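You operate a simulated robot arm through the tools that you are given. There is no shell and no other tool.

The job below is to be done with a simulated two-armed robot. You get a single attempt, and the scene is never put back.

TASK
Lay the white block in the holder, wipe off its smear, put it back and close the blue cover.
Fine: use the wiping pad and put it back. Set down upright: wiping pad. What is to be rubbed or washed off counts as gone when no trace of it is left.

Only the result counts: the job must be done as asked and must still hold three seconds after the hand-in. Knocking over, shifting, dropping, spilling or breaking anything else fails it. A push-on lid holds only when it is set on centred and level and pressed home; a screw cap is set on level and turned clockwise until tight.

THE ROBOT
Two 7-joint arms with fingered hands on one trunk that stands fixed in place. Base frame: the origin is at the foot of the trunk, x ahead of it, y to its left, z up. Units: cm, degrees, N and s.
The left shoulder is at [7, 15.4, 112.2], the right one opposite. With the tool pointing down near the work surface each hand reaches from about 38 to 88 cm from the base axis, measured 20 degrees to its own side. Payload 3.9 kg a hand.
The tool frame of a hand sits at the grasp point between the pads (the TCP): z along the fingers, y along the line on which they close. The tips reach 3 cm beyond it. The gripper opens to 10.4 cm; its body begins 3.5 cm behind the TCP. The gripper is a hand of 4 fingers: y runs from the thumb to the fingers, the wrist lies at [-1.7, -10.4, -17.8] in the tool frame, and closing takes about 1.5 s.
Orientation is that of the tool frame in the base frame, as a unit quaternion [x, y, z, w]. With the fingers straight down and the wrist toward the robot, the tool's x, y and z point along [0, 1, 0], [1, 0, 0] and [0, 0, -1] of the base frame.

THE INTERFACE
- The arms move only by the tool step_arm. It takes "left_increments", "right_increments" or both (then of equal length, played together; a hand with none holds still); each is a list of rows, each a list of 7 numbers: the turn, a rotation vector about the tool's x, y, z in degrees, then the shift along the tool's x, y, z in cm, then the gripper command, from -1 (fully open) to 1 (shut), values between in proportion. In form: [[rx, ry, rz, tx, ty, tz, hand], ...]. A call has 1 to 20 rows; each row shifts and turns the commanded pose from where the row before left it, along the tool's axes as they then stand. Each row takes 0.2 s and may step no farther than 5 cm and 8.6 degrees from the row before; otherwise, or with a gripper value out of range, the whole call is refused. Where a pose cannot be reached the arm comes as near as it can. A force on the tool above 40 N (or 10 N above the force at the start of the call, whichever is more), or a blocked arm, ends the call early, and 0.2 s more pass. The fingers move at their own pace (about 7.2 cm/s each) and stop on an object; they squeeze with about 30 N. The grip force told is the motor's: it shows also when the fingers shut on nothing. Time passes only in rows, and 0.2 s behind the last, so rows that do not move let the fingers close. The reply holds the time, the measured pose of the TCP, the force on the tool along the base axes, the opening and the grip force, in the units named above and with some noise, with the torque about the TCP (base axes, N m) and any sound that the robot's microphone picked up.
- Cameras (640 x 400 px; columns grow to the right, rows downward): "scene" is now at [13.75, 0.42, 135.06]; the picture's right is [0.06, -1.00, 0.00], its down [-0.59, -0.03, -0.81] and it looks along [0.81, 0.05, -0.59] (base axes); focal length 268 px, centre (320, 200). "left" rides on the left gripper at [-6.6, -9, -12.6] in its tool frame; the picture's right is [-0.78, -0.30, 0.56], its down [0.57, -0.70, 0.42] and it looks along [0.26, 0.65, 0.71] (tool axes); focal length 275 px, centre (320, 200). "right" rides on the right gripper at [6.6, -9, -12.6] in its tool frame; the picture's right is [-0.78, 0.30, -0.56], its down [-0.57, -0.70, 0.42] and it looks along [-0.27, 0.65, 0.71] (tool axes); focal length 275 px, centre (320, 200). There is no depth. A picture from a camera that has moved, and an enlarged one, comes with that camera's place and axes in the base frame and with its lens.
- camera(camera): a new picture of that camera. The clock stands still meanwhile.
- move_column(by): slides the trunk up (or, below 0, down) by that many cm; the arms and the scene camera ride with it, the base frame stays. It gives what a move gives, with no picture.
- preshape(shape, hand): the hand has 4 fingers and takes this shape, open, in about a second: jaw (thumb against the fingers, like two jaws); tri (thumb and two fingers); tip (a fingertip pinch); poke (one finger out to press); point (the index stretched); flat (the hand flat); cup (the hand cupped); fist (a fist). The gripper value then closes the fingers along that shape, each until it touches; the sizes above hold for jaw. It gives what a move gives, with no picture.
- pan_tilt(pan, tilt): turns the head with the scene camera to pan (to the left, within 86 degrees either way) and tilt (down, from -29 to 69), counted from straight ahead of the robot. It gives what a move gives.
- close_up(camera, box): a new picture of the part [left, top, right, bottom] of that camera's present view, enlarged. The clock stands still meanwhile.
- finish_job(): hands the job in; it is judged then, once.

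Places have to be worked out from the pictures, the camera data and where the tool is seen. Open the grippers and draw the arms clear of the work before you hand the job in, unless the task says otherwise.

The tools are called after "Emit:" as name(argument=value, ...) on one line, values as JSON. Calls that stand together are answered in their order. step_arm: Moves the arms, as the interface text tells. Its arguments: {"type":"object","properties":{"left_increments":{"type":"array","items":{"type":"array","items":{"type":"number"}}},"right_increments":{"type":"array","items":{"type":"array","items":{"type":"number"}}}},"required":[]} The other tools are called the same way: move_column (by) moves the trunk up or down; preshape (shape, hand) gives the hand a shape; pan_tilt (pan, tilt) turns the head that bears the scene camera; camera (camera) takes a picture; close_up (camera, box) takes an enlarged picture of a part of a camera's view; finish_job () hands the job in.

At the start:

```text
time_s: 0.0
left_eef_pos: [54.22, 25.12, 118.35]
left_orientation: [0.707, 0.707, 0.0, 0.001]
left_ft_force: [-0.4, 0.3, 0.7]
left_torque: [-0.02, 0.02, -0.02]
left_gripper_width: 10.37
left_grasp_force: 0.1
left_shape: jaw
right_eef_pos: [52.82, -25.75, 115.23]
right_orientation: [0.707, 0.707, 0.0, 0.0]
right_ft_force: [-0.2, 0.0, 0.1]
right_torque: [0.0, -0.01, 0.0]
right_gripper_width: 10.36
right_grasp_force: 0.0
right_shape: jaw
trunk travel left (down, up): [-57.5, 36.5]
head pan, tilt (commanded): [3.3, 35.9]
```

scene: 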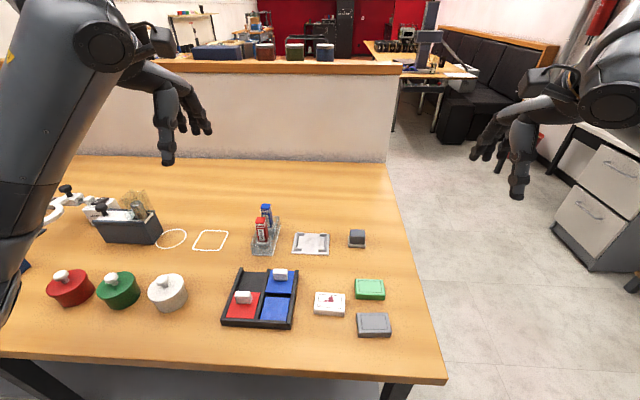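
right: 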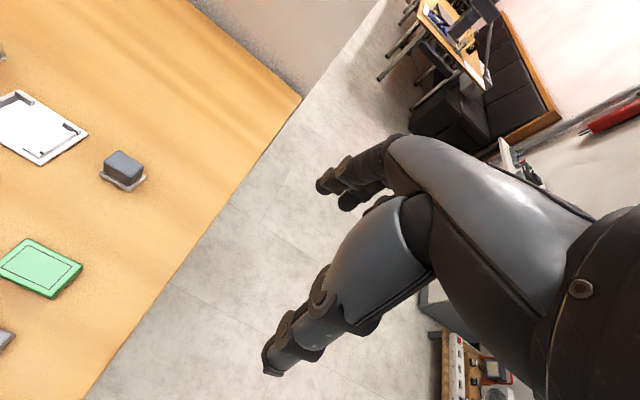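
left: 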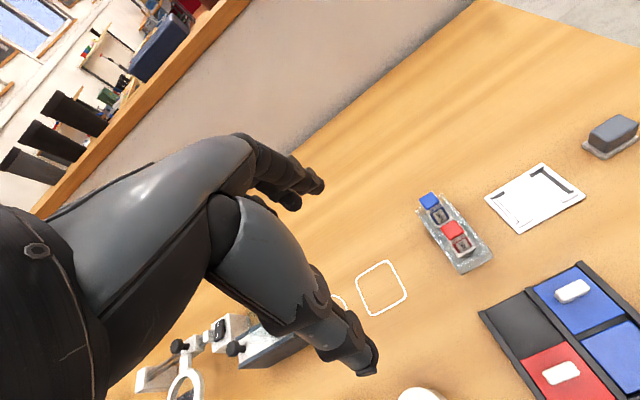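

I start by looking closely at the parts of the table that matter: the block, holder, pad, and box with the covers.

Emit:
close_up(camera="scene", box=[210, 190, 410, 350])

Emit:
close_up(camera="scene", box=[280, 220, 400, 345])

Emit:
close_up(camera="scene", box=[0, 170, 240, 330])

```text
2.50 times, centred on (310, 270) of scene
camera zoom: at [13.75, 0.42, 135.06], right [0.06, -1.0, 0.0], down [-0.59, -0.03, -0.81], along [0.81, 0.05, -0.59], focal length 669 px, centre (345, 25)
```

zoom: 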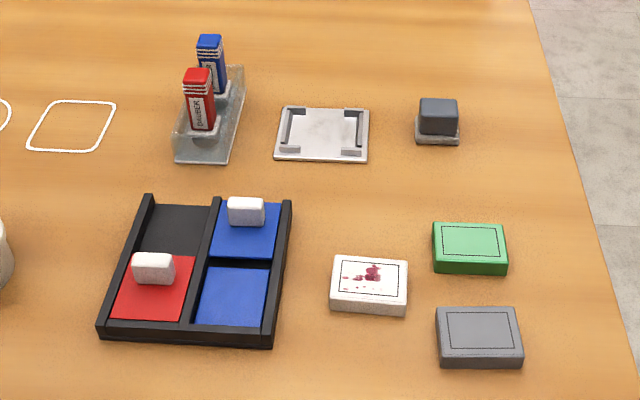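

```text
3.20 times, centred on (340, 282) of scene
camera zoom: at [13.75, 0.42, 135.06], right [0.06, -1.0, 0.0], down [-0.59, -0.03, -0.81], along [0.81, 0.05, -0.59], focal length 857 px, centre (256, -64)
```

zoom: 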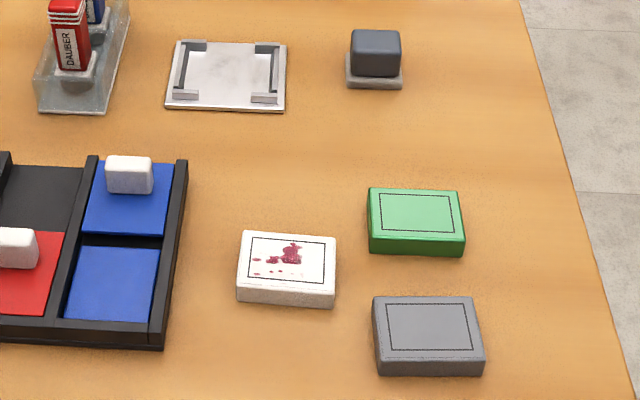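

```text
2.50 times, centred on (120, 250) of scene
camera zoom: at [13.75, 0.42, 135.06], right [0.06, -1.0, 0.0], down [-0.59, -0.03, -0.81], along [0.81, 0.05, -0.59], focal length 669 px, centre (820, 75)
```

zoom: 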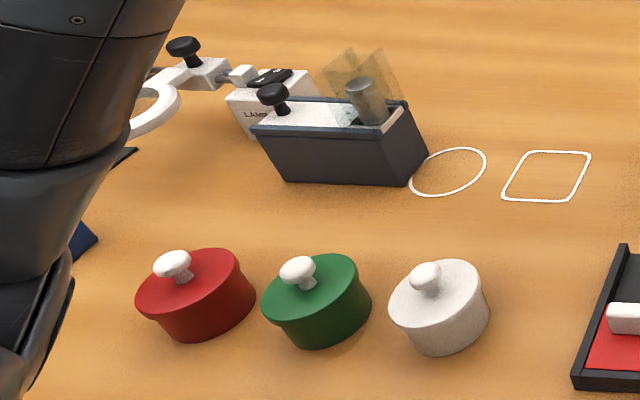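

The scene camera shows a stamp-pad-like tray with two sliding covers, a holder plate, and a dark pad on a grey base. I'll look at the same things through the hand cameras for parallax.

Emit:
close_up(camera="left", box=[400, 100, 640, 250])

Emit:
close_up(camera="left", box=[440, 240, 640, 400])

Emit:
close_up(camera="right", box=[0, 70, 200, 200])

Emit:
pan_tilt(pan=20, tilt=45)

```text
2.67 times, centred on (520, 175) of left
camera zoom: at [45.29, 18.55, 130.83], right [-0.3, -0.78, -0.56], down [-0.7, 0.57, -0.42], along [0.65, 0.26, -0.71], focal length 734 px, centre (-213, 267)
```

zoom: 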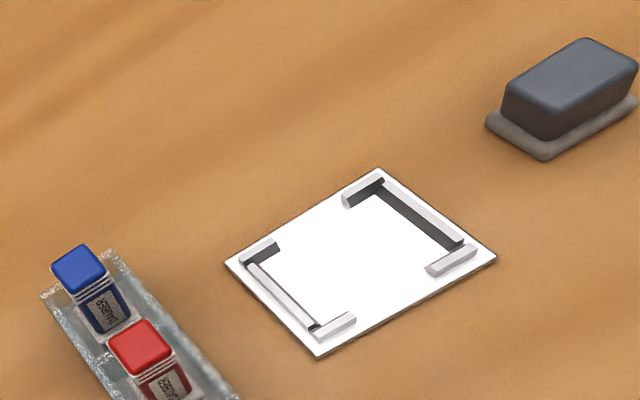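

```text
2.50 times, centred on (540, 320) of left
camera zoom: at [45.29, 18.55, 130.83], right [-0.3, -0.78, -0.56], down [-0.7, 0.57, -0.42], along [0.65, 0.26, -0.71], focal length 688 px, centre (-230, -100)
```

zoom: 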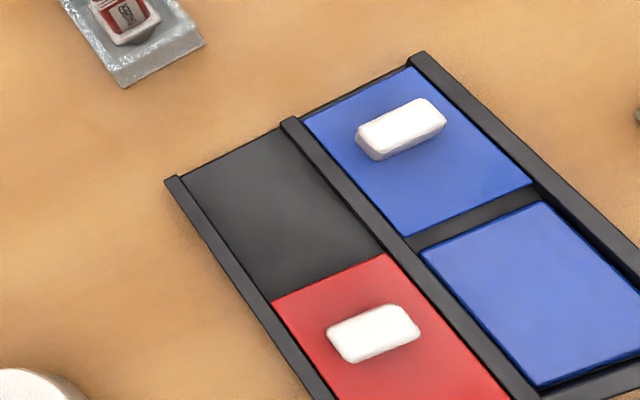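

```text
3.08 times, centred on (100, 135) of right
camera zoom: at [43.91, -19.16, 127.77], right [0.3, -0.78, 0.56], down [-0.7, -0.57, -0.42], along [0.65, -0.27, -0.71], focal length 847 px, centre (997, 400)
```

zoom: 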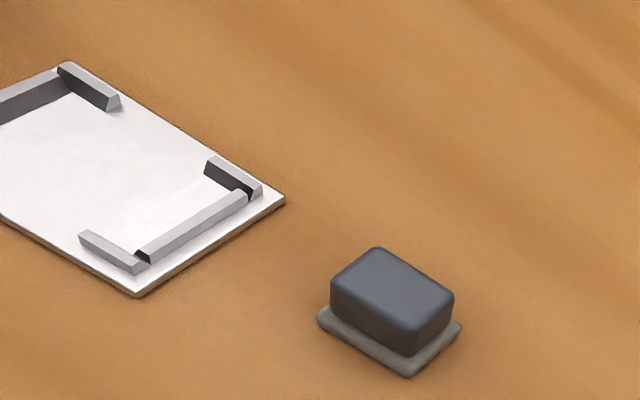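

```text
time_s: 0.8
left_eef_pos: [54.2, 25.19, 118.29]
left_orientation: [0.707, 0.707, 0.0, -0.001]
left_ft_force: [-0.6, 0.2, 1.1]
left_torque: [-0.01, 0.0, 0.0]
left_gripper_width: 10.37
left_grasp_force: 0.2
left_shape: jaw
right_eef_pos: [52.79, -25.68, 115.17]
right_orientation: [0.707, 0.708, 0.0, 0.0]
right_ft_force: [0.7, -0.2, 0.0]
right_torque: [0.0, 0.01, -0.01]
right_gripper_width: 10.38
right_grasp_force: 0.1
right_shape: jaw
trunk travel left (down, up): [-57.5, 36.5]
head pan, tilt (commanded): [20.0, 45.0]
```

The pad is a dark grip on a grey felt sole, and the blue cover (with white handle) is slid to the far side. I take scene pictures with the turned head for completeness of the left side.

Emit:
camera(camera="scene")

Emit:
pan_tilt(pan=0, tilt=52)

Emit:
camera(camera="scene")

```text
taken
camera scene: at [12.66, 2.69, 133.73], right [0.34, -0.94, 0.0], down [-0.66, -0.24, -0.71], along [0.66, 0.24, -0.71], focal length 268 px, centre (320, 200)
```

scene: 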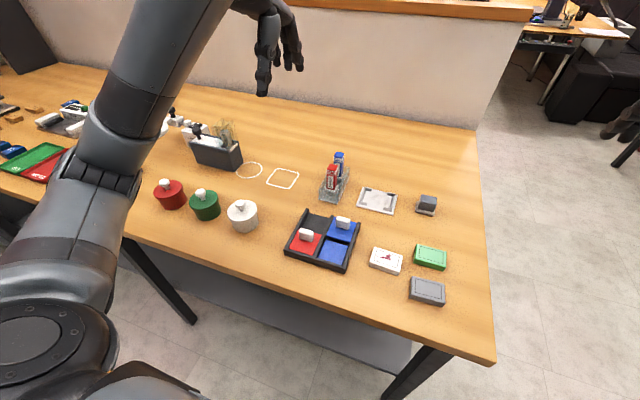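

```text
time_s: 1.6
left_eef_pos: [54.32, 25.11, 118.26]
left_orientation: [0.707, 0.707, 0.001, 0.0]
left_ft_force: [0.1, 0.0, -0.6]
left_torque: [-0.01, -0.01, -0.01]
left_gripper_width: 10.38
left_grasp_force: 0.0
left_shape: jaw
right_eef_pos: [52.88, -25.75, 115.2]
right_orientation: [0.708, 0.707, 0.0, 0.0]
right_ft_force: [0.0, 0.2, 0.0]
right_torque: [0.0, -0.02, 0.01]
right_gripper_width: 10.37
right_grasp_force: 0.0
right_shape: jaw
trunk travel left (down, up): [-57.5, 36.5]
head pan, tilt (commanded): [0.0, 52.0]
```

```text
taken
camera scene: at [12.52, -0.07, 132.77], right [0.0, -1.0, 0.0], down [-0.79, 0.0, -0.62], along [0.62, 0.0, -0.79], focal length 268 px, centre (320, 200)
```

scene: 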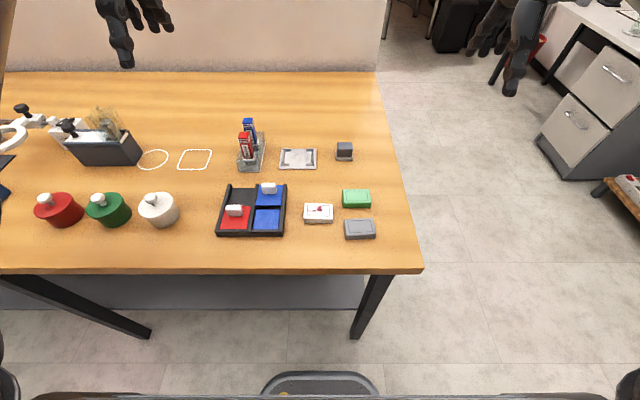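

Good view straight down the work. I take enlarged pictures from this head pose for measuring.

Emit:
close_up(camera="scene", box=[270, 130, 390, 205])

Emit:
close_up(camera="scene", box=[280, 180, 400, 255])

Emit:
close_up(camera="scene", box=[200, 170, 320, 245])

```text
5.33 times, centred on (330, 168) of scene
camera zoom: at [12.52, -0.07, 132.77], right [0.0, -1.0, 0.0], down [-0.79, 0.0, -0.62], along [0.62, 0.0, -0.79], focal length 1428 px, centre (267, 373)
```

zoom: 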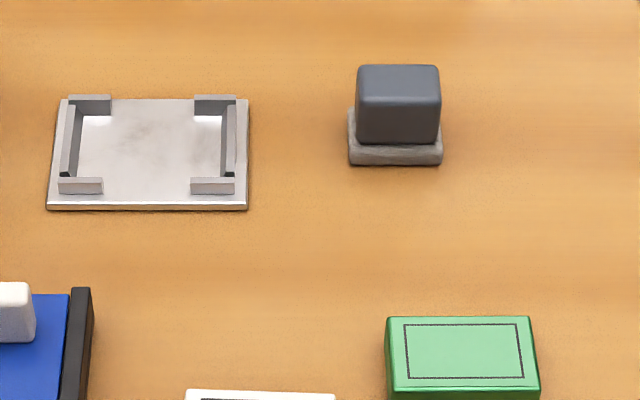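

```text
5.33 times, centred on (340, 218) of scene
camera zoom: at [12.52, -0.07, 132.77], right [0.0, -1.0, 0.0], down [-0.79, 0.0, -0.62], along [0.62, 0.0, -0.79], focal length 1428 px, centre (213, 107)
```

zoom: 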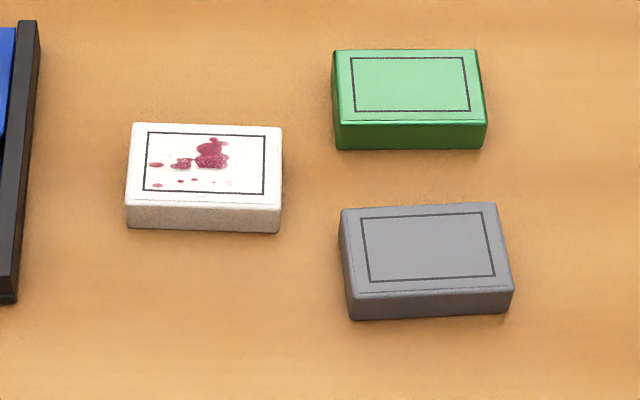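

```text
5.33 times, centred on (260, 208) of scene
camera zoom: at [12.52, -0.07, 132.77], right [0.0, -1.0, 0.0], down [-0.79, 0.0, -0.62], along [0.62, 0.0, -0.79], focal length 1428 px, centre (640, 160)
```

zoom: 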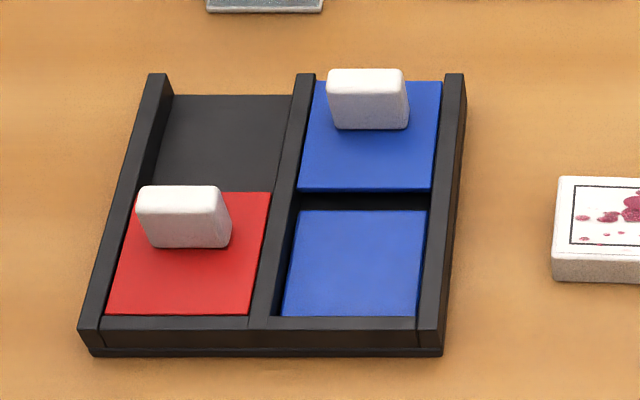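

Block ≈5.7×3.8×1.6 cm, at about (43.9, 0.2); holder ≈(60.5, 6). Now I look at the hand shapes, since finger width matters at the holder's corner bars.

Emit:
pan_tilt(pan=-20, tilt=25)

Emit:
close_up(camera="scene", box=[260, 100, 580, 300])

Emit:
preshape(hand="right", shape="tip")

Emit:
close_up(camera="scene", box=[260, 100, 580, 300])

Emit:
camera(camera="right")

```text
time_s: 2.5
left_eef_pos: [54.24, 25.15, 118.33]
left_orientation: [0.707, 0.707, 0.0, 0.0]
left_ft_force: [0.0, 0.3, -0.1]
left_torque: [0.03, -0.01, -0.01]
left_gripper_width: 10.37
left_grasp_force: 0.0
left_shape: jaw
right_eef_pos: [52.68, -25.78, 115.24]
right_orientation: [0.707, 0.707, 0.0, -0.001]
right_ft_force: [0.0, 1.0, 0.0]
right_torque: [-0.03, -0.01, -0.04]
right_gripper_width: 10.37
right_grasp_force: 0.1
right_shape: jaw
trunk travel left (down, up): [-57.5, 36.5]
head pan, tilt (commanded): [-20.0, 25.0]
```

```text
2.00 times, centred on (420, 200) of scene
camera zoom: at [13.67, -3.23, 136.77], right [-0.34, -0.94, 0.0], down [-0.4, 0.14, -0.91], along [0.85, -0.31, -0.42], focal length 536 px, centre (120, 200)
```

zoom: 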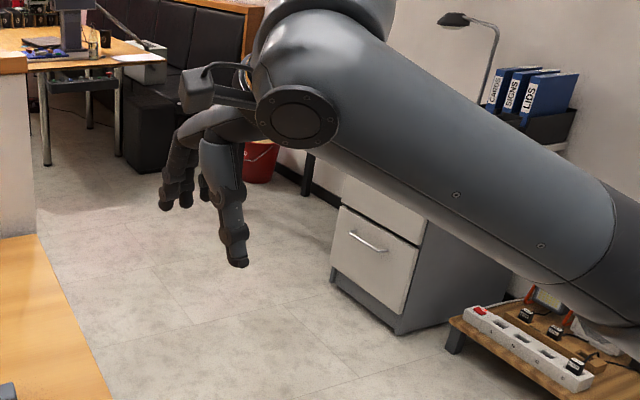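

```text
time_s: 3.4
left_eef_pos: [54.25, 25.14, 118.28]
left_orientation: [0.707, 0.707, 0.0, 0.0]
left_ft_force: [0.4, -0.1, -0.1]
left_torque: [0.01, -0.02, 0.02]
left_gripper_width: 10.37
left_grasp_force: 0.1
left_shape: jaw
right_eef_pos: [52.71, -25.67, 115.24]
right_orientation: [0.707, 0.707, 0.001, 0.0]
right_ft_force: [-0.2, -0.2, -1.1]
right_torque: [-0.01, -0.02, -0.01]
right_gripper_width: 10.38
right_grasp_force: 0.2
right_shape: tip
trunk travel left (down, up): [-57.5, 36.5]
head pan, tilt (commanded): [-20.0, 25.0]
```

```text
2.00 times, centred on (420, 200) of scene
camera zoom: at [13.67, -3.24, 136.78], right [-0.34, -0.94, 0.0], down [-0.4, 0.14, -0.91], along [0.85, -0.31, -0.42], focal length 536 px, centre (120, 200)
```

zoom: 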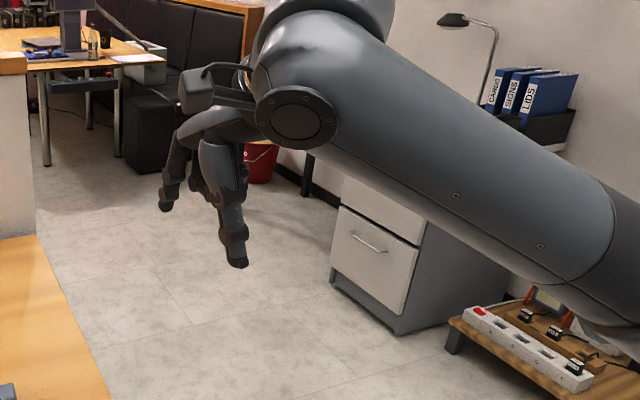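

```text
taken
camera right: at [43.91, -19.16, 127.77], right [0.3, -0.78, 0.56], down [-0.7, -0.57, -0.42], along [0.65, -0.27, -0.71], focal length 275 px, centre (320, 200)
```

right: 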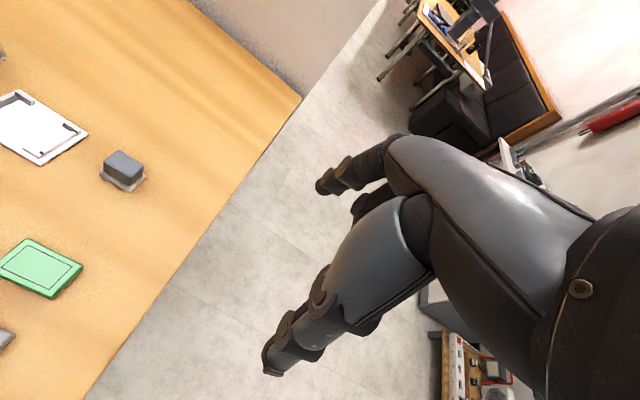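

The tip shape pairs thumb with index. I'll bring the right hand nearer the block, high above the table, and set the head back to the measuring view.

Emit:
pan_tilt(pan=0, tilt=52)

Emit:
step_arm(right_increments=[[0, 0, 0, 1.5, -0.8, 0.3, -1], [0, 0, 0, 1.5, -0.8, 0.3, -1], [0, 0, 0, 1.5, -0.8, 0.3, -1], [0, 0, 0, 1.5, -0.8, 0.3, -1], [0, 0, 0, 1.5, -0.8, 0.3, -1], [0, 0, 0, 1.5, -0.8, 0.3, -1], [0, 0, 0, 1.5, -0.8, 0.3, -1], [0, 0, 0, 1.5, -0.8, 0.3, -1]])

Emit:
camera(camera="scene")

Emit:
camera(camera="right")

```text
time_s: 4.3
left_eef_pos: [54.21, 25.11, 118.46]
left_orientation: [0.706, 0.708, 0.0, 0.001]
left_ft_force: [-0.9, 0.5, 0.2]
left_torque: [0.04, 0.0, 0.02]
left_gripper_width: 10.37
left_grasp_force: 0.1
left_shape: jaw
right_eef_pos: [52.68, -25.76, 115.26]
right_orientation: [0.707, 0.707, 0.0, 0.0]
right_ft_force: [0.3, -0.2, 0.5]
right_torque: [-0.01, 0.02, 0.0]
right_gripper_width: 10.36
right_grasp_force: 0.0
right_shape: tip
trunk travel left (down, up): [-57.5, 36.5]
head pan, tilt (commanded): [0.0, 52.0]
```

```text
time_s: 6.1
left_eef_pos: [54.2, 25.28, 118.29]
left_orientation: [0.707, 0.707, 0.0, 0.0]
left_ft_force: [-0.2, -0.3, -0.3]
left_torque: [-0.03, -0.01, 0.0]
left_gripper_width: 10.38
left_grasp_force: 0.1
left_shape: jaw
right_eef_pos: [46.39, -13.64, 112.7]
right_orientation: [0.708, 0.707, 0.0, 0.0]
right_ft_force: [-0.1, 0.1, 0.1]
right_torque: [0.01, 0.03, -0.04]
right_gripper_width: 10.37
right_grasp_force: 0.1
right_shape: tip
trunk travel left (down, up): [-57.5, 36.5]
head pan, tilt (commanded): [0.0, 52.0]
```

```text
taken
camera scene: at [12.53, -0.02, 132.77], right [0.0, -1.0, 0.0], down [-0.79, 0.0, -0.62], along [0.62, 0.0, -0.79], focal length 268 px, centre (320, 200)
```

scene: 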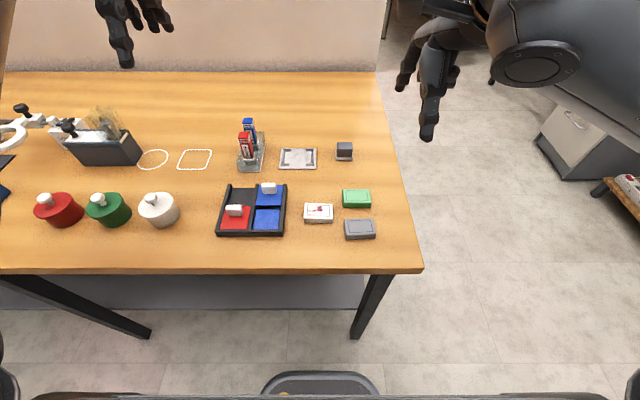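

```text
taken
camera right: at [37.51, -7.06, 125.25], right [0.3, -0.78, 0.56], down [-0.7, -0.57, -0.42], along [0.65, -0.27, -0.71], focal length 275 px, centre (320, 200)
```

right: 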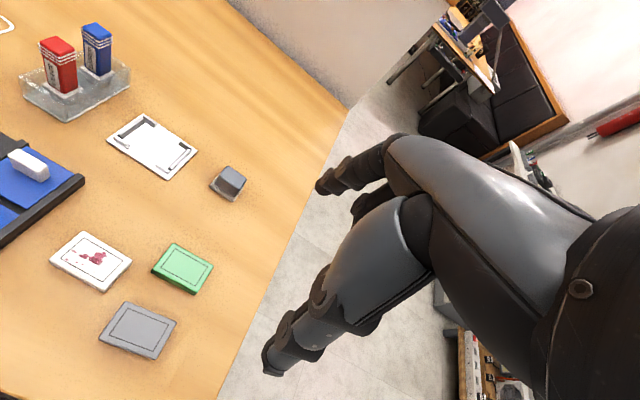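

Now an enlarged view from the right camera, to triangulate block, holder and pad against the scene view.

Emit:
close_up(camera="right", box=[40, 220, 232, 340])

Emit:
close_up(camera="right", box=[90, 90, 282, 210])

```text
3.33 times, centred on (136, 280) of right
camera zoom: at [37.51, -7.06, 125.25], right [0.3, -0.78, 0.56], down [-0.7, -0.57, -0.42], along [0.65, -0.27, -0.71], focal length 918 px, centre (933, -67)
```

zoom: 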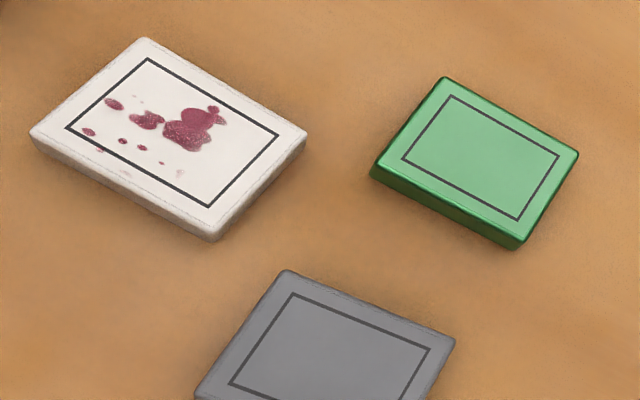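

```text
3.33 times, centred on (186, 150) of right
camera zoom: at [37.51, -7.06, 125.25], right [0.3, -0.78, 0.56], down [-0.7, -0.57, -0.42], along [0.65, -0.27, -0.71], focal length 918 px, centre (767, 367)
```

zoom: 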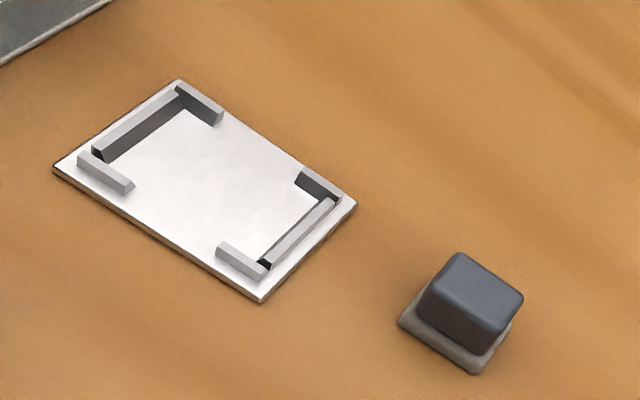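

Triangulation agrees well: table z≈86.2, block top 87.9 centred (44.8, 0.25), holder plate centred (61.9, 5.4), pad sole centred (63.0, −6.05) with top at ≈90. Let me zoom on the right hand to see the tip shape.

Emit:
close_up(camera="scene", box=[380, 0, 540, 150])

Emit:
step_arm(right_increments=[[0, 0, 0, 0, 0, 0, 1], [0, 0, 0, 0, 0, 0, 1], [0, 0, 0, 0, 0, 0, 1], [0, 0, 0, 0, 0, 0, 1], [0, 0, 0, 0, 0, 0, 1], [0, 0, 0, 0, 0, 0, 1], [0, 0, 0, 0, 0, 0, 1]])

Emit:
close_up(camera="scene", box=[380, 0, 540, 150])

Emit:
camera(camera="right")

```text
2.67 times, centred on (460, 75) of scene
camera zoom: at [12.53, -0.02, 132.77], right [0.0, -1.0, 0.0], down [-0.79, 0.0, -0.62], along [0.62, 0.0, -0.79], focal length 714 px, centre (-53, 533)
```

zoom: 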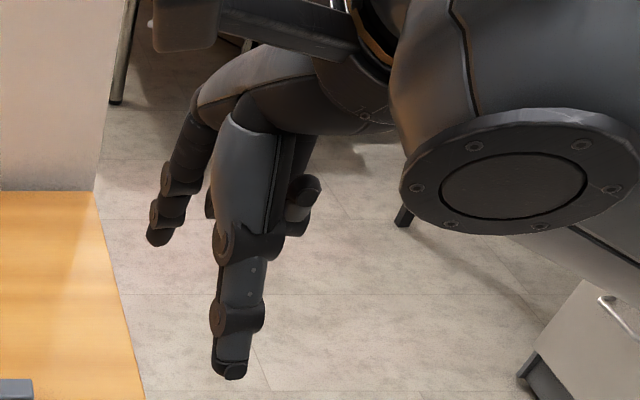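

```text
time_s: 7.7
left_eef_pos: [54.29, 25.09, 118.38]
left_orientation: [0.707, 0.707, 0.0, 0.0]
left_ft_force: [0.2, 0.4, -0.4]
left_torque: [-0.01, 0.01, 0.01]
left_gripper_width: 10.38
left_grasp_force: 0.1
left_shape: jaw
right_eef_pos: [46.33, -13.77, 112.74]
right_orientation: [0.707, 0.707, -0.001, 0.0]
right_ft_force: [0.3, -0.1, 0.2]
right_torque: [0.01, 0.02, 0.02]
right_gripper_width: 0.02
right_grasp_force: 29.9
right_shape: tip
trunk travel left (down, up): [-57.5, 36.5]
head pan, tilt (commanded): [0.0, 52.0]
```

```text
2.67 times, centred on (460, 75) of scene
camera zoom: at [12.52, -0.08, 132.77], right [0.0, -1.0, 0.0], down [-0.79, 0.0, -0.62], along [0.62, 0.0, -0.79], focal length 714 px, centre (-53, 533)
```

zoom: 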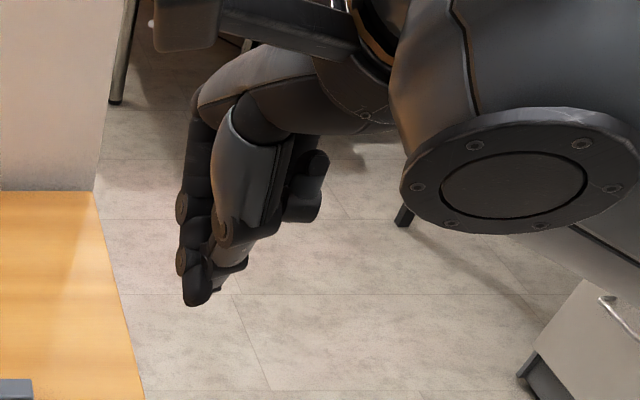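

```text
taken
camera right: at [37.52, -7.14, 125.25], right [0.3, -0.78, 0.56], down [-0.7, -0.57, -0.42], along [0.65, -0.27, -0.71], focal length 275 px, centre (320, 200)
```

right: 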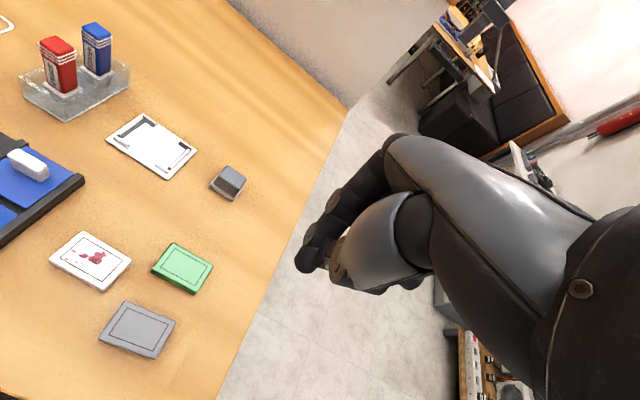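

The tip pinch meets exactly 3 cm beyond the TCP, with the other fingers curled away to the −y side and higher. I reopen and move above the block.

Emit:
step_arm(right_increments=[[0, 0, 0, 2.34, -0.25, 1.7, -1], [0, 0, 0, 2.34, -0.25, 1.7, -1], [0, 0, 0, 2.34, -0.25, 1.7, -1], [0, 0, 0, 2.34, -0.25, 1.7, -1], [0, 0, 0, 2.34, -0.25, 1.7, -1], [0, 0, 2, 2.34, -0.25, 1.7, -1], [0, 0, 0, 0, 0, 0, -1]])

Emit:
camera(camera="scene")

Emit:
camera(camera="right")

```text
time_s: 9.3
left_eef_pos: [54.24, 25.18, 118.35]
left_orientation: [0.706, 0.708, 0.0, 0.0]
left_ft_force: [0.6, -0.1, -0.5]
left_torque: [0.02, -0.04, 0.0]
left_gripper_width: 10.36
left_grasp_force: 0.1
left_shape: jaw
right_eef_pos: [44.88, 0.13, 102.59]
right_orientation: [0.719, 0.695, 0.0, 0.0]
right_ft_force: [-0.6, 0.5, 0.3]
right_torque: [0.02, 0.0, 0.02]
right_gripper_width: 10.38
right_grasp_force: 0.0
right_shape: tip
trunk travel left (down, up): [-57.5, 36.5]
head pan, tilt (commanded): [0.0, 52.0]
```

```text
taken
camera scene: at [12.5, -0.15, 132.77], right [0.0, -1.0, 0.0], down [-0.79, 0.0, -0.62], along [0.62, 0.0, -0.79], focal length 268 px, centre (320, 200)
```

scene: 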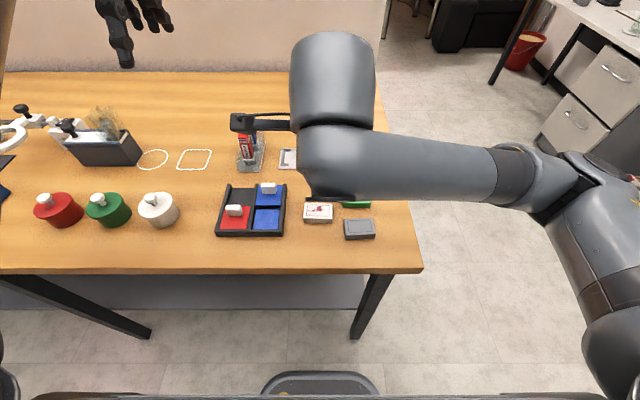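

```text
taken
camera right: at [36.22, 7.1, 115.09], right [0.27, -0.79, 0.56], down [-0.72, -0.55, -0.42], along [0.64, -0.29, -0.71], focal length 275 px, centre (320, 200)
```

right: 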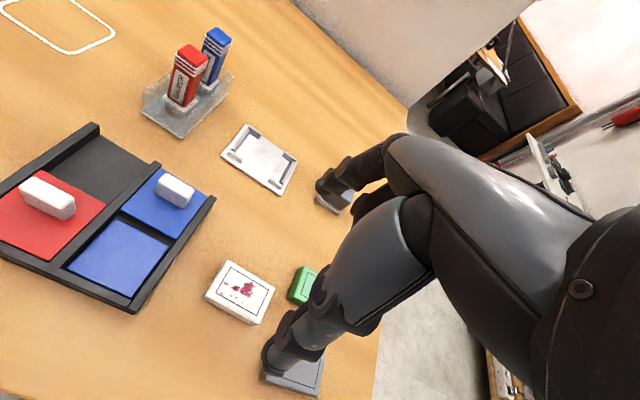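

Now I refine the block's place with a zoom from both cameras.

Emit:
close_up(camera="right", box=[180, 240, 308, 320])

Emit:
close_up(camera="scene", box=[280, 170, 400, 245])

```text
5.00 times, centred on (244, 280) of right
camera zoom: at [36.22, 7.1, 115.09], right [0.27, -0.79, 0.56], down [-0.72, -0.55, -0.42], along [0.64, -0.29, -0.71], focal length 1376 px, centre (700, -200)
```

zoom: 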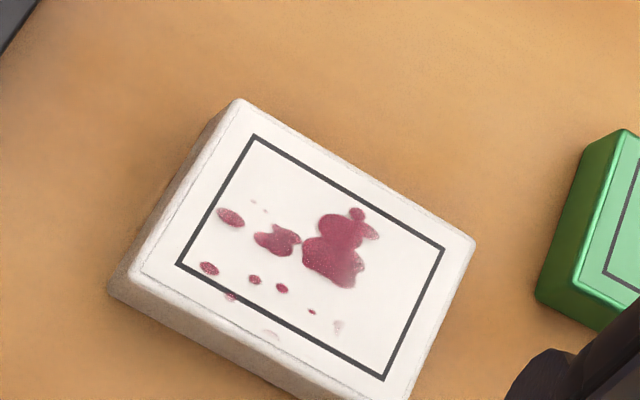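

```text
5.33 times, centred on (340, 208) of scene
camera zoom: at [12.5, -0.15, 132.77], right [0.0, -1.0, 0.0], down [-0.79, 0.0, -0.62], along [0.62, 0.0, -0.79], focal length 1428 px, centre (213, 160)
```

zoom: 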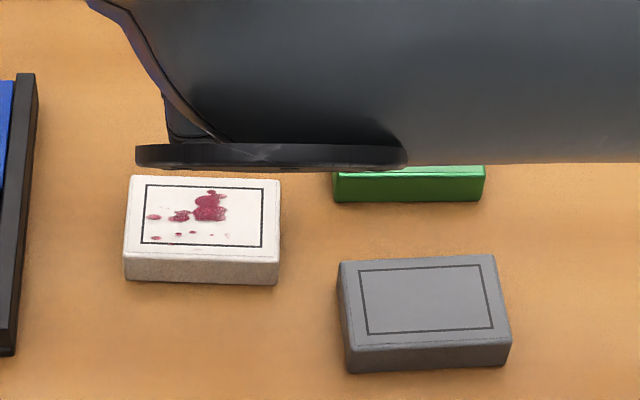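

Block centre refined to (44.86, 0.32), yaw matching the tool. I descend to TCP z≈91 and check finger clearance.

Emit:
step_arm(right_increments=[[0, 0, 0, 0.2, 0, 2.3, -1], [0, 0, 0, 0, 0, 2.3, -1], [0, 0, 0, 0, 0, 2.3, -1], [0, 0, 0, 0, 0, 2.3, -1], [0, 0, 0, 0, 0, 2.3, -1], [0, 0, 0, 0, 0, 0, -1]])

Emit:
camera(camera="right")

Emit:
camera(camera="scene")

```text
time_s: 10.7
left_eef_pos: [54.24, 25.16, 118.45]
left_orientation: [0.707, 0.708, -0.001, 0.0]
left_ft_force: [0.6, -0.1, -0.5]
left_torque: [0.04, 0.0, -0.02]
left_gripper_width: 10.36
left_grasp_force: 0.1
left_shape: jaw
right_eef_pos: [44.73, 0.43, 91.23]
right_orientation: [0.719, 0.695, 0.001, -0.001]
right_ft_force: [-0.8, -0.4, 0.7]
right_torque: [0.0, -0.01, -0.02]
right_gripper_width: 10.35
right_grasp_force: 0.1
right_shape: tip
trunk travel left (down, up): [-57.5, 36.5]
head pan, tilt (commanded): [0.0, 52.0]
```

```text
taken
camera right: at [36.16, 7.38, 103.72], right [0.27, -0.79, 0.56], down [-0.72, -0.55, -0.42], along [0.64, -0.29, -0.71], focal length 275 px, centre (320, 200)
```

right: 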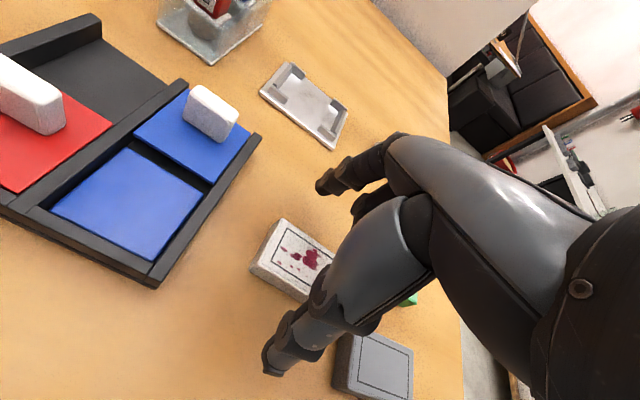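

```text
taken
camera scene: at [12.52, -0.06, 132.77], right [0.0, -1.0, 0.0], down [-0.79, 0.0, -0.62], along [0.62, 0.0, -0.79], focal length 268 px, centre (320, 200)
```

scene: 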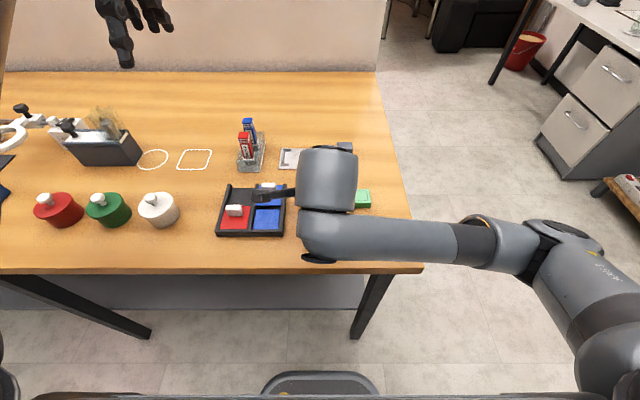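

Fingers straddle the block cleanly. I lower in small steps to TCP z≈89.6 and watch the force.

Emit:
step_arm(right_increments=[[0, 0, 0, 0, 0, 0.5, -1], [0, 0, 0, 0, 0, 0.5, -1], [0, 0, 0, 0, 0, 0.3, -1], [0, 0, 0, 0, 0, 0.2, -1], [0, 0, 0, 0, 0, 0, -1]])

Emit:
camera(camera="right")

```text
time_s: 11.9
left_eef_pos: [54.3, 25.2, 118.34]
left_orientation: [0.707, 0.707, 0.0, 0.0]
left_ft_force: [0.2, -0.4, 0.3]
left_torque: [-0.01, 0.01, 0.01]
left_gripper_width: 10.37
left_grasp_force: 0.1
left_shape: jaw
right_eef_pos: [44.87, 0.45, 89.67]
right_orientation: [0.719, 0.695, -0.001, 0.0]
right_ft_force: [-0.4, -0.4, 0.6]
right_torque: [-0.02, 0.01, -0.04]
right_gripper_width: 10.39
right_grasp_force: 0.0
right_shape: tip
trunk travel left (down, up): [-57.5, 36.5]
head pan, tilt (commanded): [0.0, 52.0]
```

```text
taken
camera right: at [36.23, 7.38, 102.2], right [0.27, -0.79, 0.56], down [-0.72, -0.55, -0.42], along [0.64, -0.29, -0.71], focal length 275 px, centre (320, 200)
```

right: 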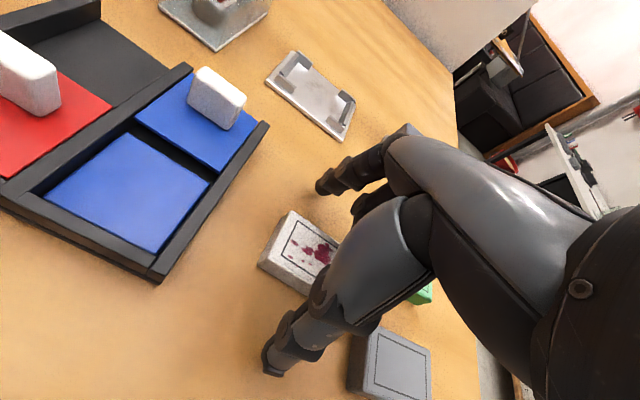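

No contact yet; tips ≈0.4 cm above the table. I lower a touch and close part-way to about 4.8 cm to check the centring.

Emit:
step_arm(right_increments=[[0, 0, 0, -0.1, 0, 0.15, -0.5], [0, 0, 0, 0, 0, 0, 0.0], [0, 0, 0, 0, 0, 0, 0.05], [0, 0, 0, 0, 0, 0, 0.05], [0, 0, 0, 0, 0, 0, 0.05]])

Emit:
camera(camera="right")

Emit:
close_up(camera="right", box=[220, 160, 412, 280])

```text
time_s: 13.1
left_eef_pos: [54.25, 25.28, 118.42]
left_orientation: [0.707, 0.707, 0.0, 0.0]
left_ft_force: [-0.3, 0.9, 0.4]
left_torque: [-0.02, 0.0, -0.04]
left_gripper_width: 10.34
left_grasp_force: 0.2
left_shape: jaw
right_eef_pos: [44.76, 0.42, 89.55]
right_orientation: [0.72, 0.694, 0.0, 0.0]
right_ft_force: [0.8, 0.2, 0.6]
right_torque: [0.0, 0.01, -0.03]
right_gripper_width: 4.98
right_grasp_force: 0.1
right_shape: tip
trunk travel left (down, up): [-57.5, 36.5]
head pan, tilt (commanded): [0.0, 52.0]
```

```text
taken
camera right: at [36.22, 7.29, 102.07], right [0.27, -0.79, 0.56], down [-0.72, -0.55, -0.42], along [0.64, -0.29, -0.71], focal length 275 px, centre (320, 200)
```

right: 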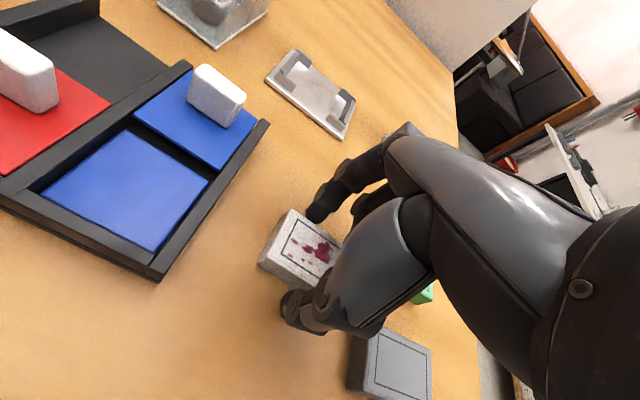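

```text
3.33 times, centred on (316, 220) of right
camera zoom: at [36.22, 7.29, 102.07], right [0.27, -0.79, 0.56], down [-0.72, -0.55, -0.42], along [0.64, -0.29, -0.71], focal length 918 px, centre (333, 133)
```

zoom: 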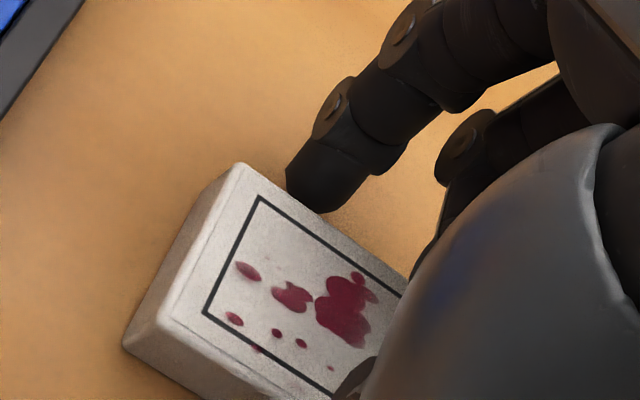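

Centred well. I close the fingers fully on the block.

Emit:
step_arm(right_increments=[[0, 0, 0, 0, 0, 0, 0.2], [0, 0, 0, 0, 0, 0, 0.3], [0, 0, 0, 0, 0, 0, 0.6], [0, 0, 0, 0, 0, 0, 1], [0, 0, 0, 0, 0, 0, 1]])

Emit:
camera(camera="right")

```text
time_s: 14.3
left_eef_pos: [54.24, 25.25, 118.3]
left_orientation: [0.707, 0.707, 0.0, -0.001]
left_ft_force: [1.3, -0.3, 0.4]
left_torque: [0.0, -0.01, 0.04]
left_gripper_width: 10.4
left_grasp_force: 0.0
left_shape: jaw
right_eef_pos: [44.86, 0.3, 89.5]
right_orientation: [0.719, 0.695, -0.001, 0.0]
right_ft_force: [0.0, 0.7, -0.1]
right_torque: [0.0, 0.01, 0.01]
right_gripper_width: 3.36
right_grasp_force: 30.2
right_shape: tip
trunk travel left (down, up): [-57.5, 36.5]
head pan, tilt (commanded): [0.0, 52.0]
```

```text
taken
camera right: at [36.23, 7.29, 102.07], right [0.27, -0.79, 0.56], down [-0.72, -0.55, -0.42], along [0.64, -0.29, -0.71], focal length 275 px, centre (320, 200)
```

right: 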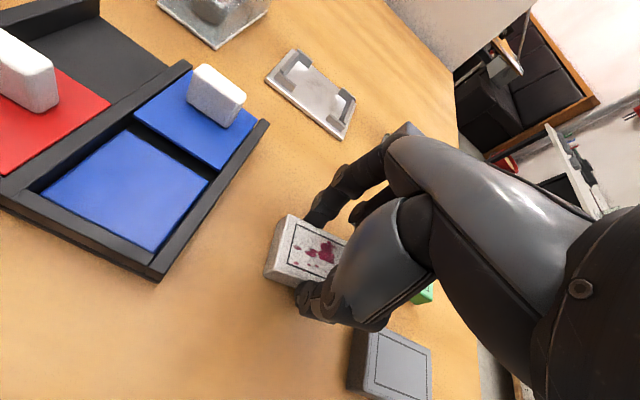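

Gripped with 30 N. The block seems to have shifted a bit in the grip, so I zoom in.

Emit:
close_up(camera="right", box=[220, 160, 412, 280])

Emit:
close_up(camera="right", box=[220, 200, 380, 330])

```text
3.33 times, centred on (316, 220) of right
camera zoom: at [36.23, 7.29, 102.07], right [0.27, -0.79, 0.56], down [-0.72, -0.55, -0.42], along [0.64, -0.29, -0.71], focal length 918 px, centre (333, 133)
```

zoom: 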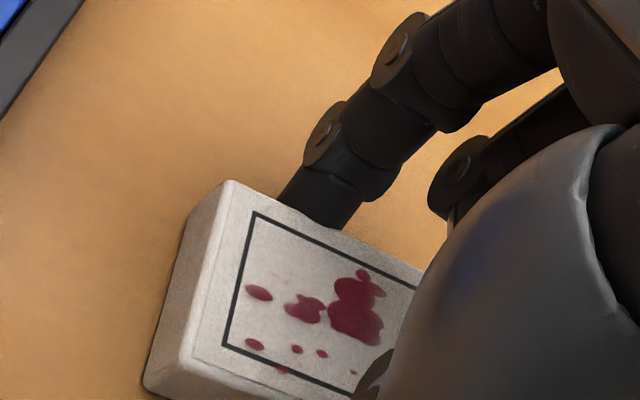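

```text
3.08 times, centred on (300, 265) of right
camera zoom: at [36.23, 7.29, 102.07], right [0.27, -0.79, 0.56], down [-0.72, -0.55, -0.42], along [0.64, -0.29, -0.71], focal length 847 px, centre (382, 0)
```

zoom: 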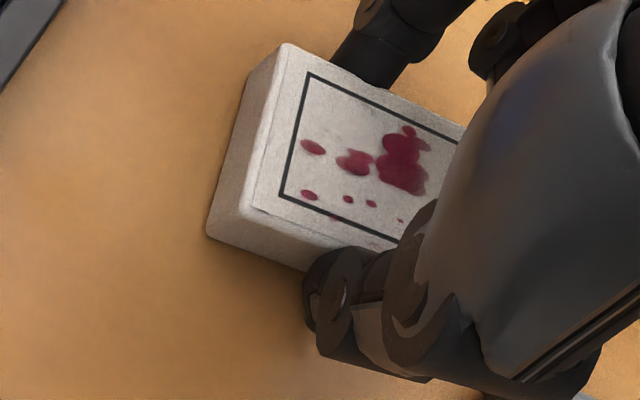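

The block turned about 10° counter-clockwise in the pinch, centre still ≈(45.0, 0.1). The grip is firm, so I lift slightly and check that it hangs level.

Emit:
step_arm(right_increments=[[0, 0, 0, 0, 0, -0.5, 1], [0, 0, 0, 0, 0, -0.5, 1], [0, 0, 0, 0, 0, -1, 1], [0, 0, 0, 0, 0, -1, 1], [0, 0, 0, 0, 0, 0, 1]])

Emit:
close_up(camera="right", box=[220, 180, 412, 300])

Emit:
camera(camera="scene")

```text
time_s: 15.5
left_eef_pos: [54.22, 25.21, 118.29]
left_orientation: [0.707, 0.707, 0.0, -0.001]
left_ft_force: [-0.4, 0.0, -0.2]
left_torque: [0.01, 0.02, -0.03]
left_gripper_width: 10.37
left_grasp_force: 0.0
left_shape: jaw
right_eef_pos: [44.95, 0.31, 92.64]
right_orientation: [0.719, 0.695, 0.001, 0.001]
right_ft_force: [0.1, 0.0, -1.4]
right_torque: [0.0, 0.01, 0.0]
right_gripper_width: 3.35
right_grasp_force: 30.1
right_shape: tip
trunk travel left (down, up): [-57.5, 36.5]
head pan, tilt (commanded): [0.0, 52.0]
```

```text
3.33 times, centred on (316, 240) of right
camera zoom: at [36.32, 7.25, 105.11], right [0.27, -0.79, 0.56], down [-0.72, -0.55, -0.42], along [0.64, -0.29, -0.71], focal length 918 px, centre (333, 67)
```

zoom: 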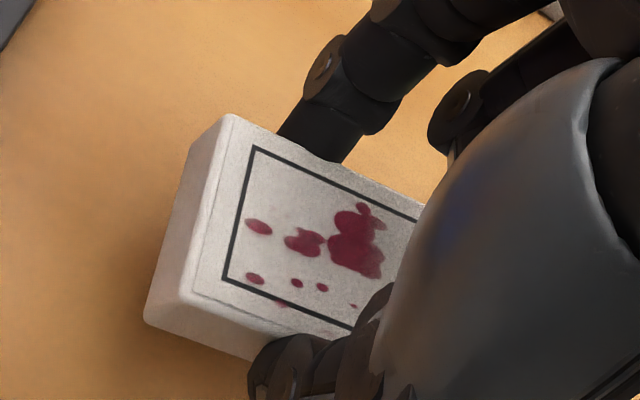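

```text
taken
camera scene: at [12.53, -0.08, 132.77], right [0.0, -1.0, 0.0], down [-0.79, 0.0, -0.62], along [0.62, 0.0, -0.79], focal length 268 px, centre (320, 200)
```

scene: 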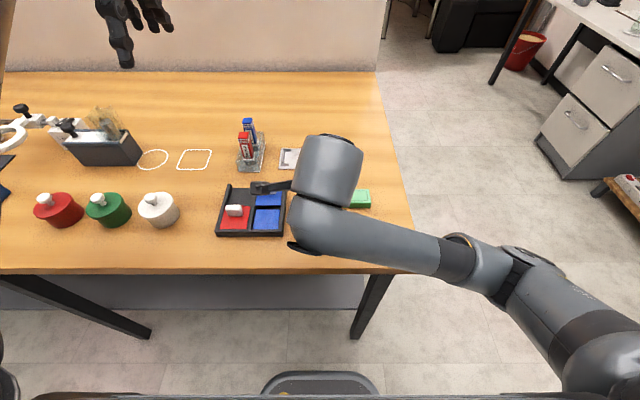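

The block rides level in the grip. I lift to clear everything, turn the tool so the block's long side is parallel to the holder, and carry it above the holder.

Emit:
step_arm(right_increments=[[0, 0, 0, 0, 0, -2, 1], [0, 0, 0, 0, 0, -2, 1], [0, 0, 0, 0, 0, -2, 1], [0, 0, 4.35, 0, 0, 0, 1], [0, 0, 4.35, 0, 0, 0, 1], [0, 0, 0, 1.043, 1.958, 0, 1], [0, 0, 0, 1.043, 1.958, 0, 1], [0, 0, 0, 1.043, 1.958, 0, 1], [0, 0, 0, 1.043, 1.958, 0, 1], [0, 0, 0, 1.043, 1.958, 0, 1], [0, 0, 0, 1.043, 1.958, 0, 1], [0, 0, 0, 1.043, 1.958, 0, 1], [0, 0, 0, 1.043, 1.958, 0, 1], [0, 0, 0, 0, 0, 0, 1]])

Emit:
camera(camera="right")

Emit:
camera(camera="scene")

Emit:
camera(camera="left")

```text
time_s: 18.5
left_eef_pos: [54.23, 25.17, 118.39]
left_orientation: [0.707, 0.707, 0.0, 0.0]
left_ft_force: [-0.5, 0.2, 0.3]
left_torque: [-0.02, 0.0, 0.04]
left_gripper_width: 10.35
left_grasp_force: 0.0
left_shape: jaw
right_eef_pos: [61.81, 5.59, 98.58]
right_orientation: [0.77, 0.639, 0.0, 0.0]
right_ft_force: [-0.5, -0.1, -0.8]
right_torque: [0.02, 0.0, 0.02]
right_gripper_width: 3.32
right_grasp_force: 30.1
right_shape: tip
trunk travel left (down, up): [-57.5, 36.5]
head pan, tilt (commanded): [0.0, 52.0]
```

```text
taken
camera right: at [54.37, 13.77, 111.15], right [0.15, -0.82, 0.56], down [-0.8, -0.43, -0.42], along [0.59, -0.38, -0.71], focal length 275 px, centre (320, 200)
```

right: 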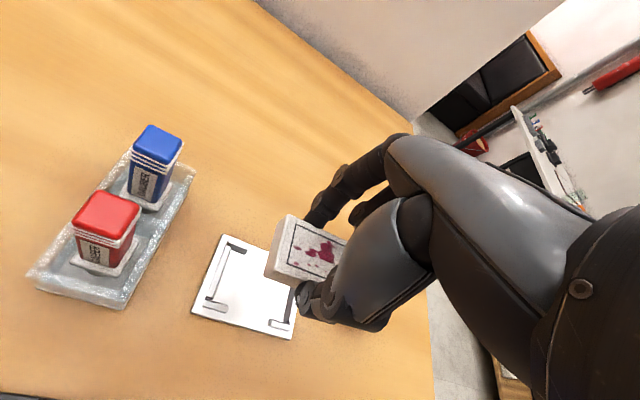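

```text
taken
camera scene: at [12.5, -0.1, 132.77], right [0.0, -1.0, 0.0], down [-0.79, 0.0, -0.62], along [0.62, 0.0, -0.79], focal length 268 px, centre (320, 200)
```

scene: 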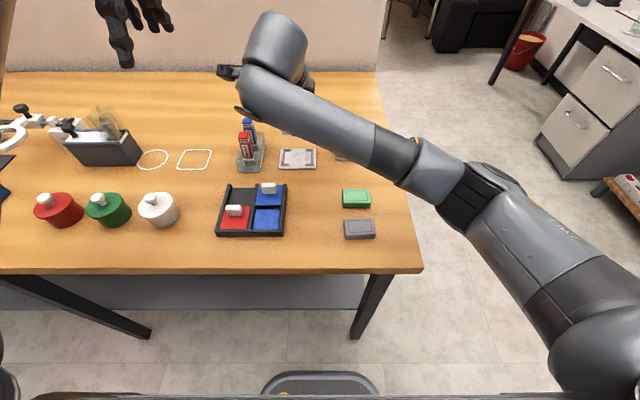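

```text
taken
camera left: at [45.27, 18.54, 130.84], right [-0.3, -0.78, -0.56], down [-0.7, 0.57, -0.42], along [0.65, 0.26, -0.71], focal length 275 px, centre (320, 200)
```

left: 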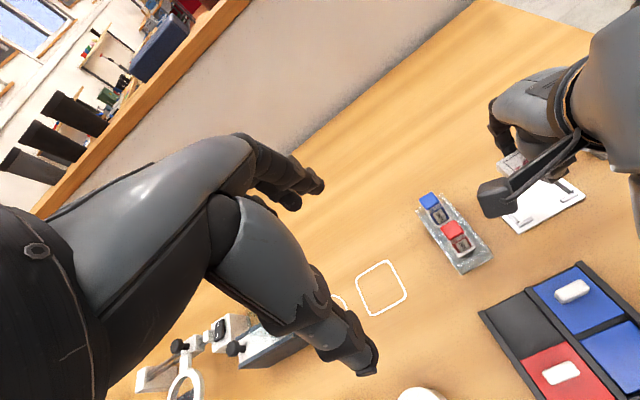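

I zoom in the right and scene cameras to check the block against the holder's bars before lowering.

Emit:
close_up(camera="right", box=[180, 200, 340, 340])

Emit:
close_up(camera="scene", box=[250, 120, 346, 180])

Emit:
close_up(camera="left", box=[470, 110, 630, 240])

```text
2.86 times, centred on (260, 270) of right
camera zoom: at [54.37, 13.77, 111.15], right [0.15, -0.82, 0.56], down [-0.8, -0.43, -0.42], along [0.59, -0.38, -0.71], focal length 786 px, centre (491, 0)
```

zoom: 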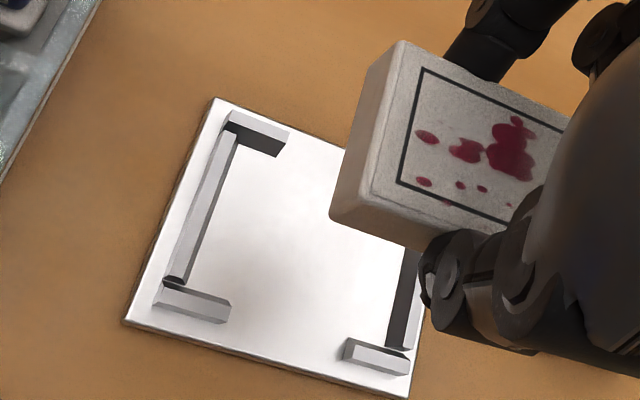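

```text
6.67 times, centred on (298, 150) of scene
camera zoom: at [12.5, -0.1, 132.77], right [0.0, -1.0, 0.0], down [-0.79, 0.0, -0.62], along [0.62, 0.0, -0.79], focal length 1785 px, centre (467, 533)
```

zoom: 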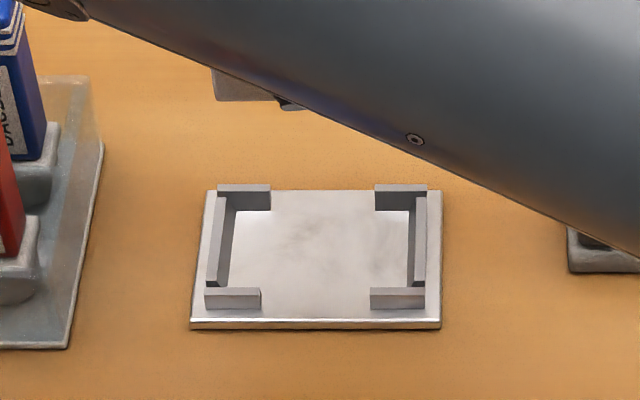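

```text
3.08 times, centred on (550, 175) of left
camera zoom: at [45.27, 18.54, 130.84], right [-0.3, -0.78, -0.56], down [-0.7, 0.57, -0.42], along [0.65, 0.26, -0.71], focal length 847 px, centre (-388, 277)
```

zoom: 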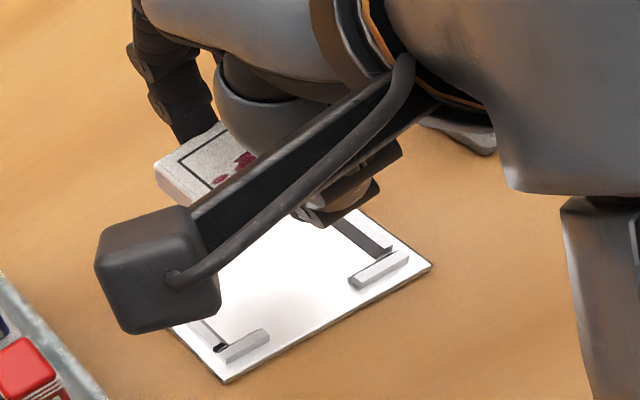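

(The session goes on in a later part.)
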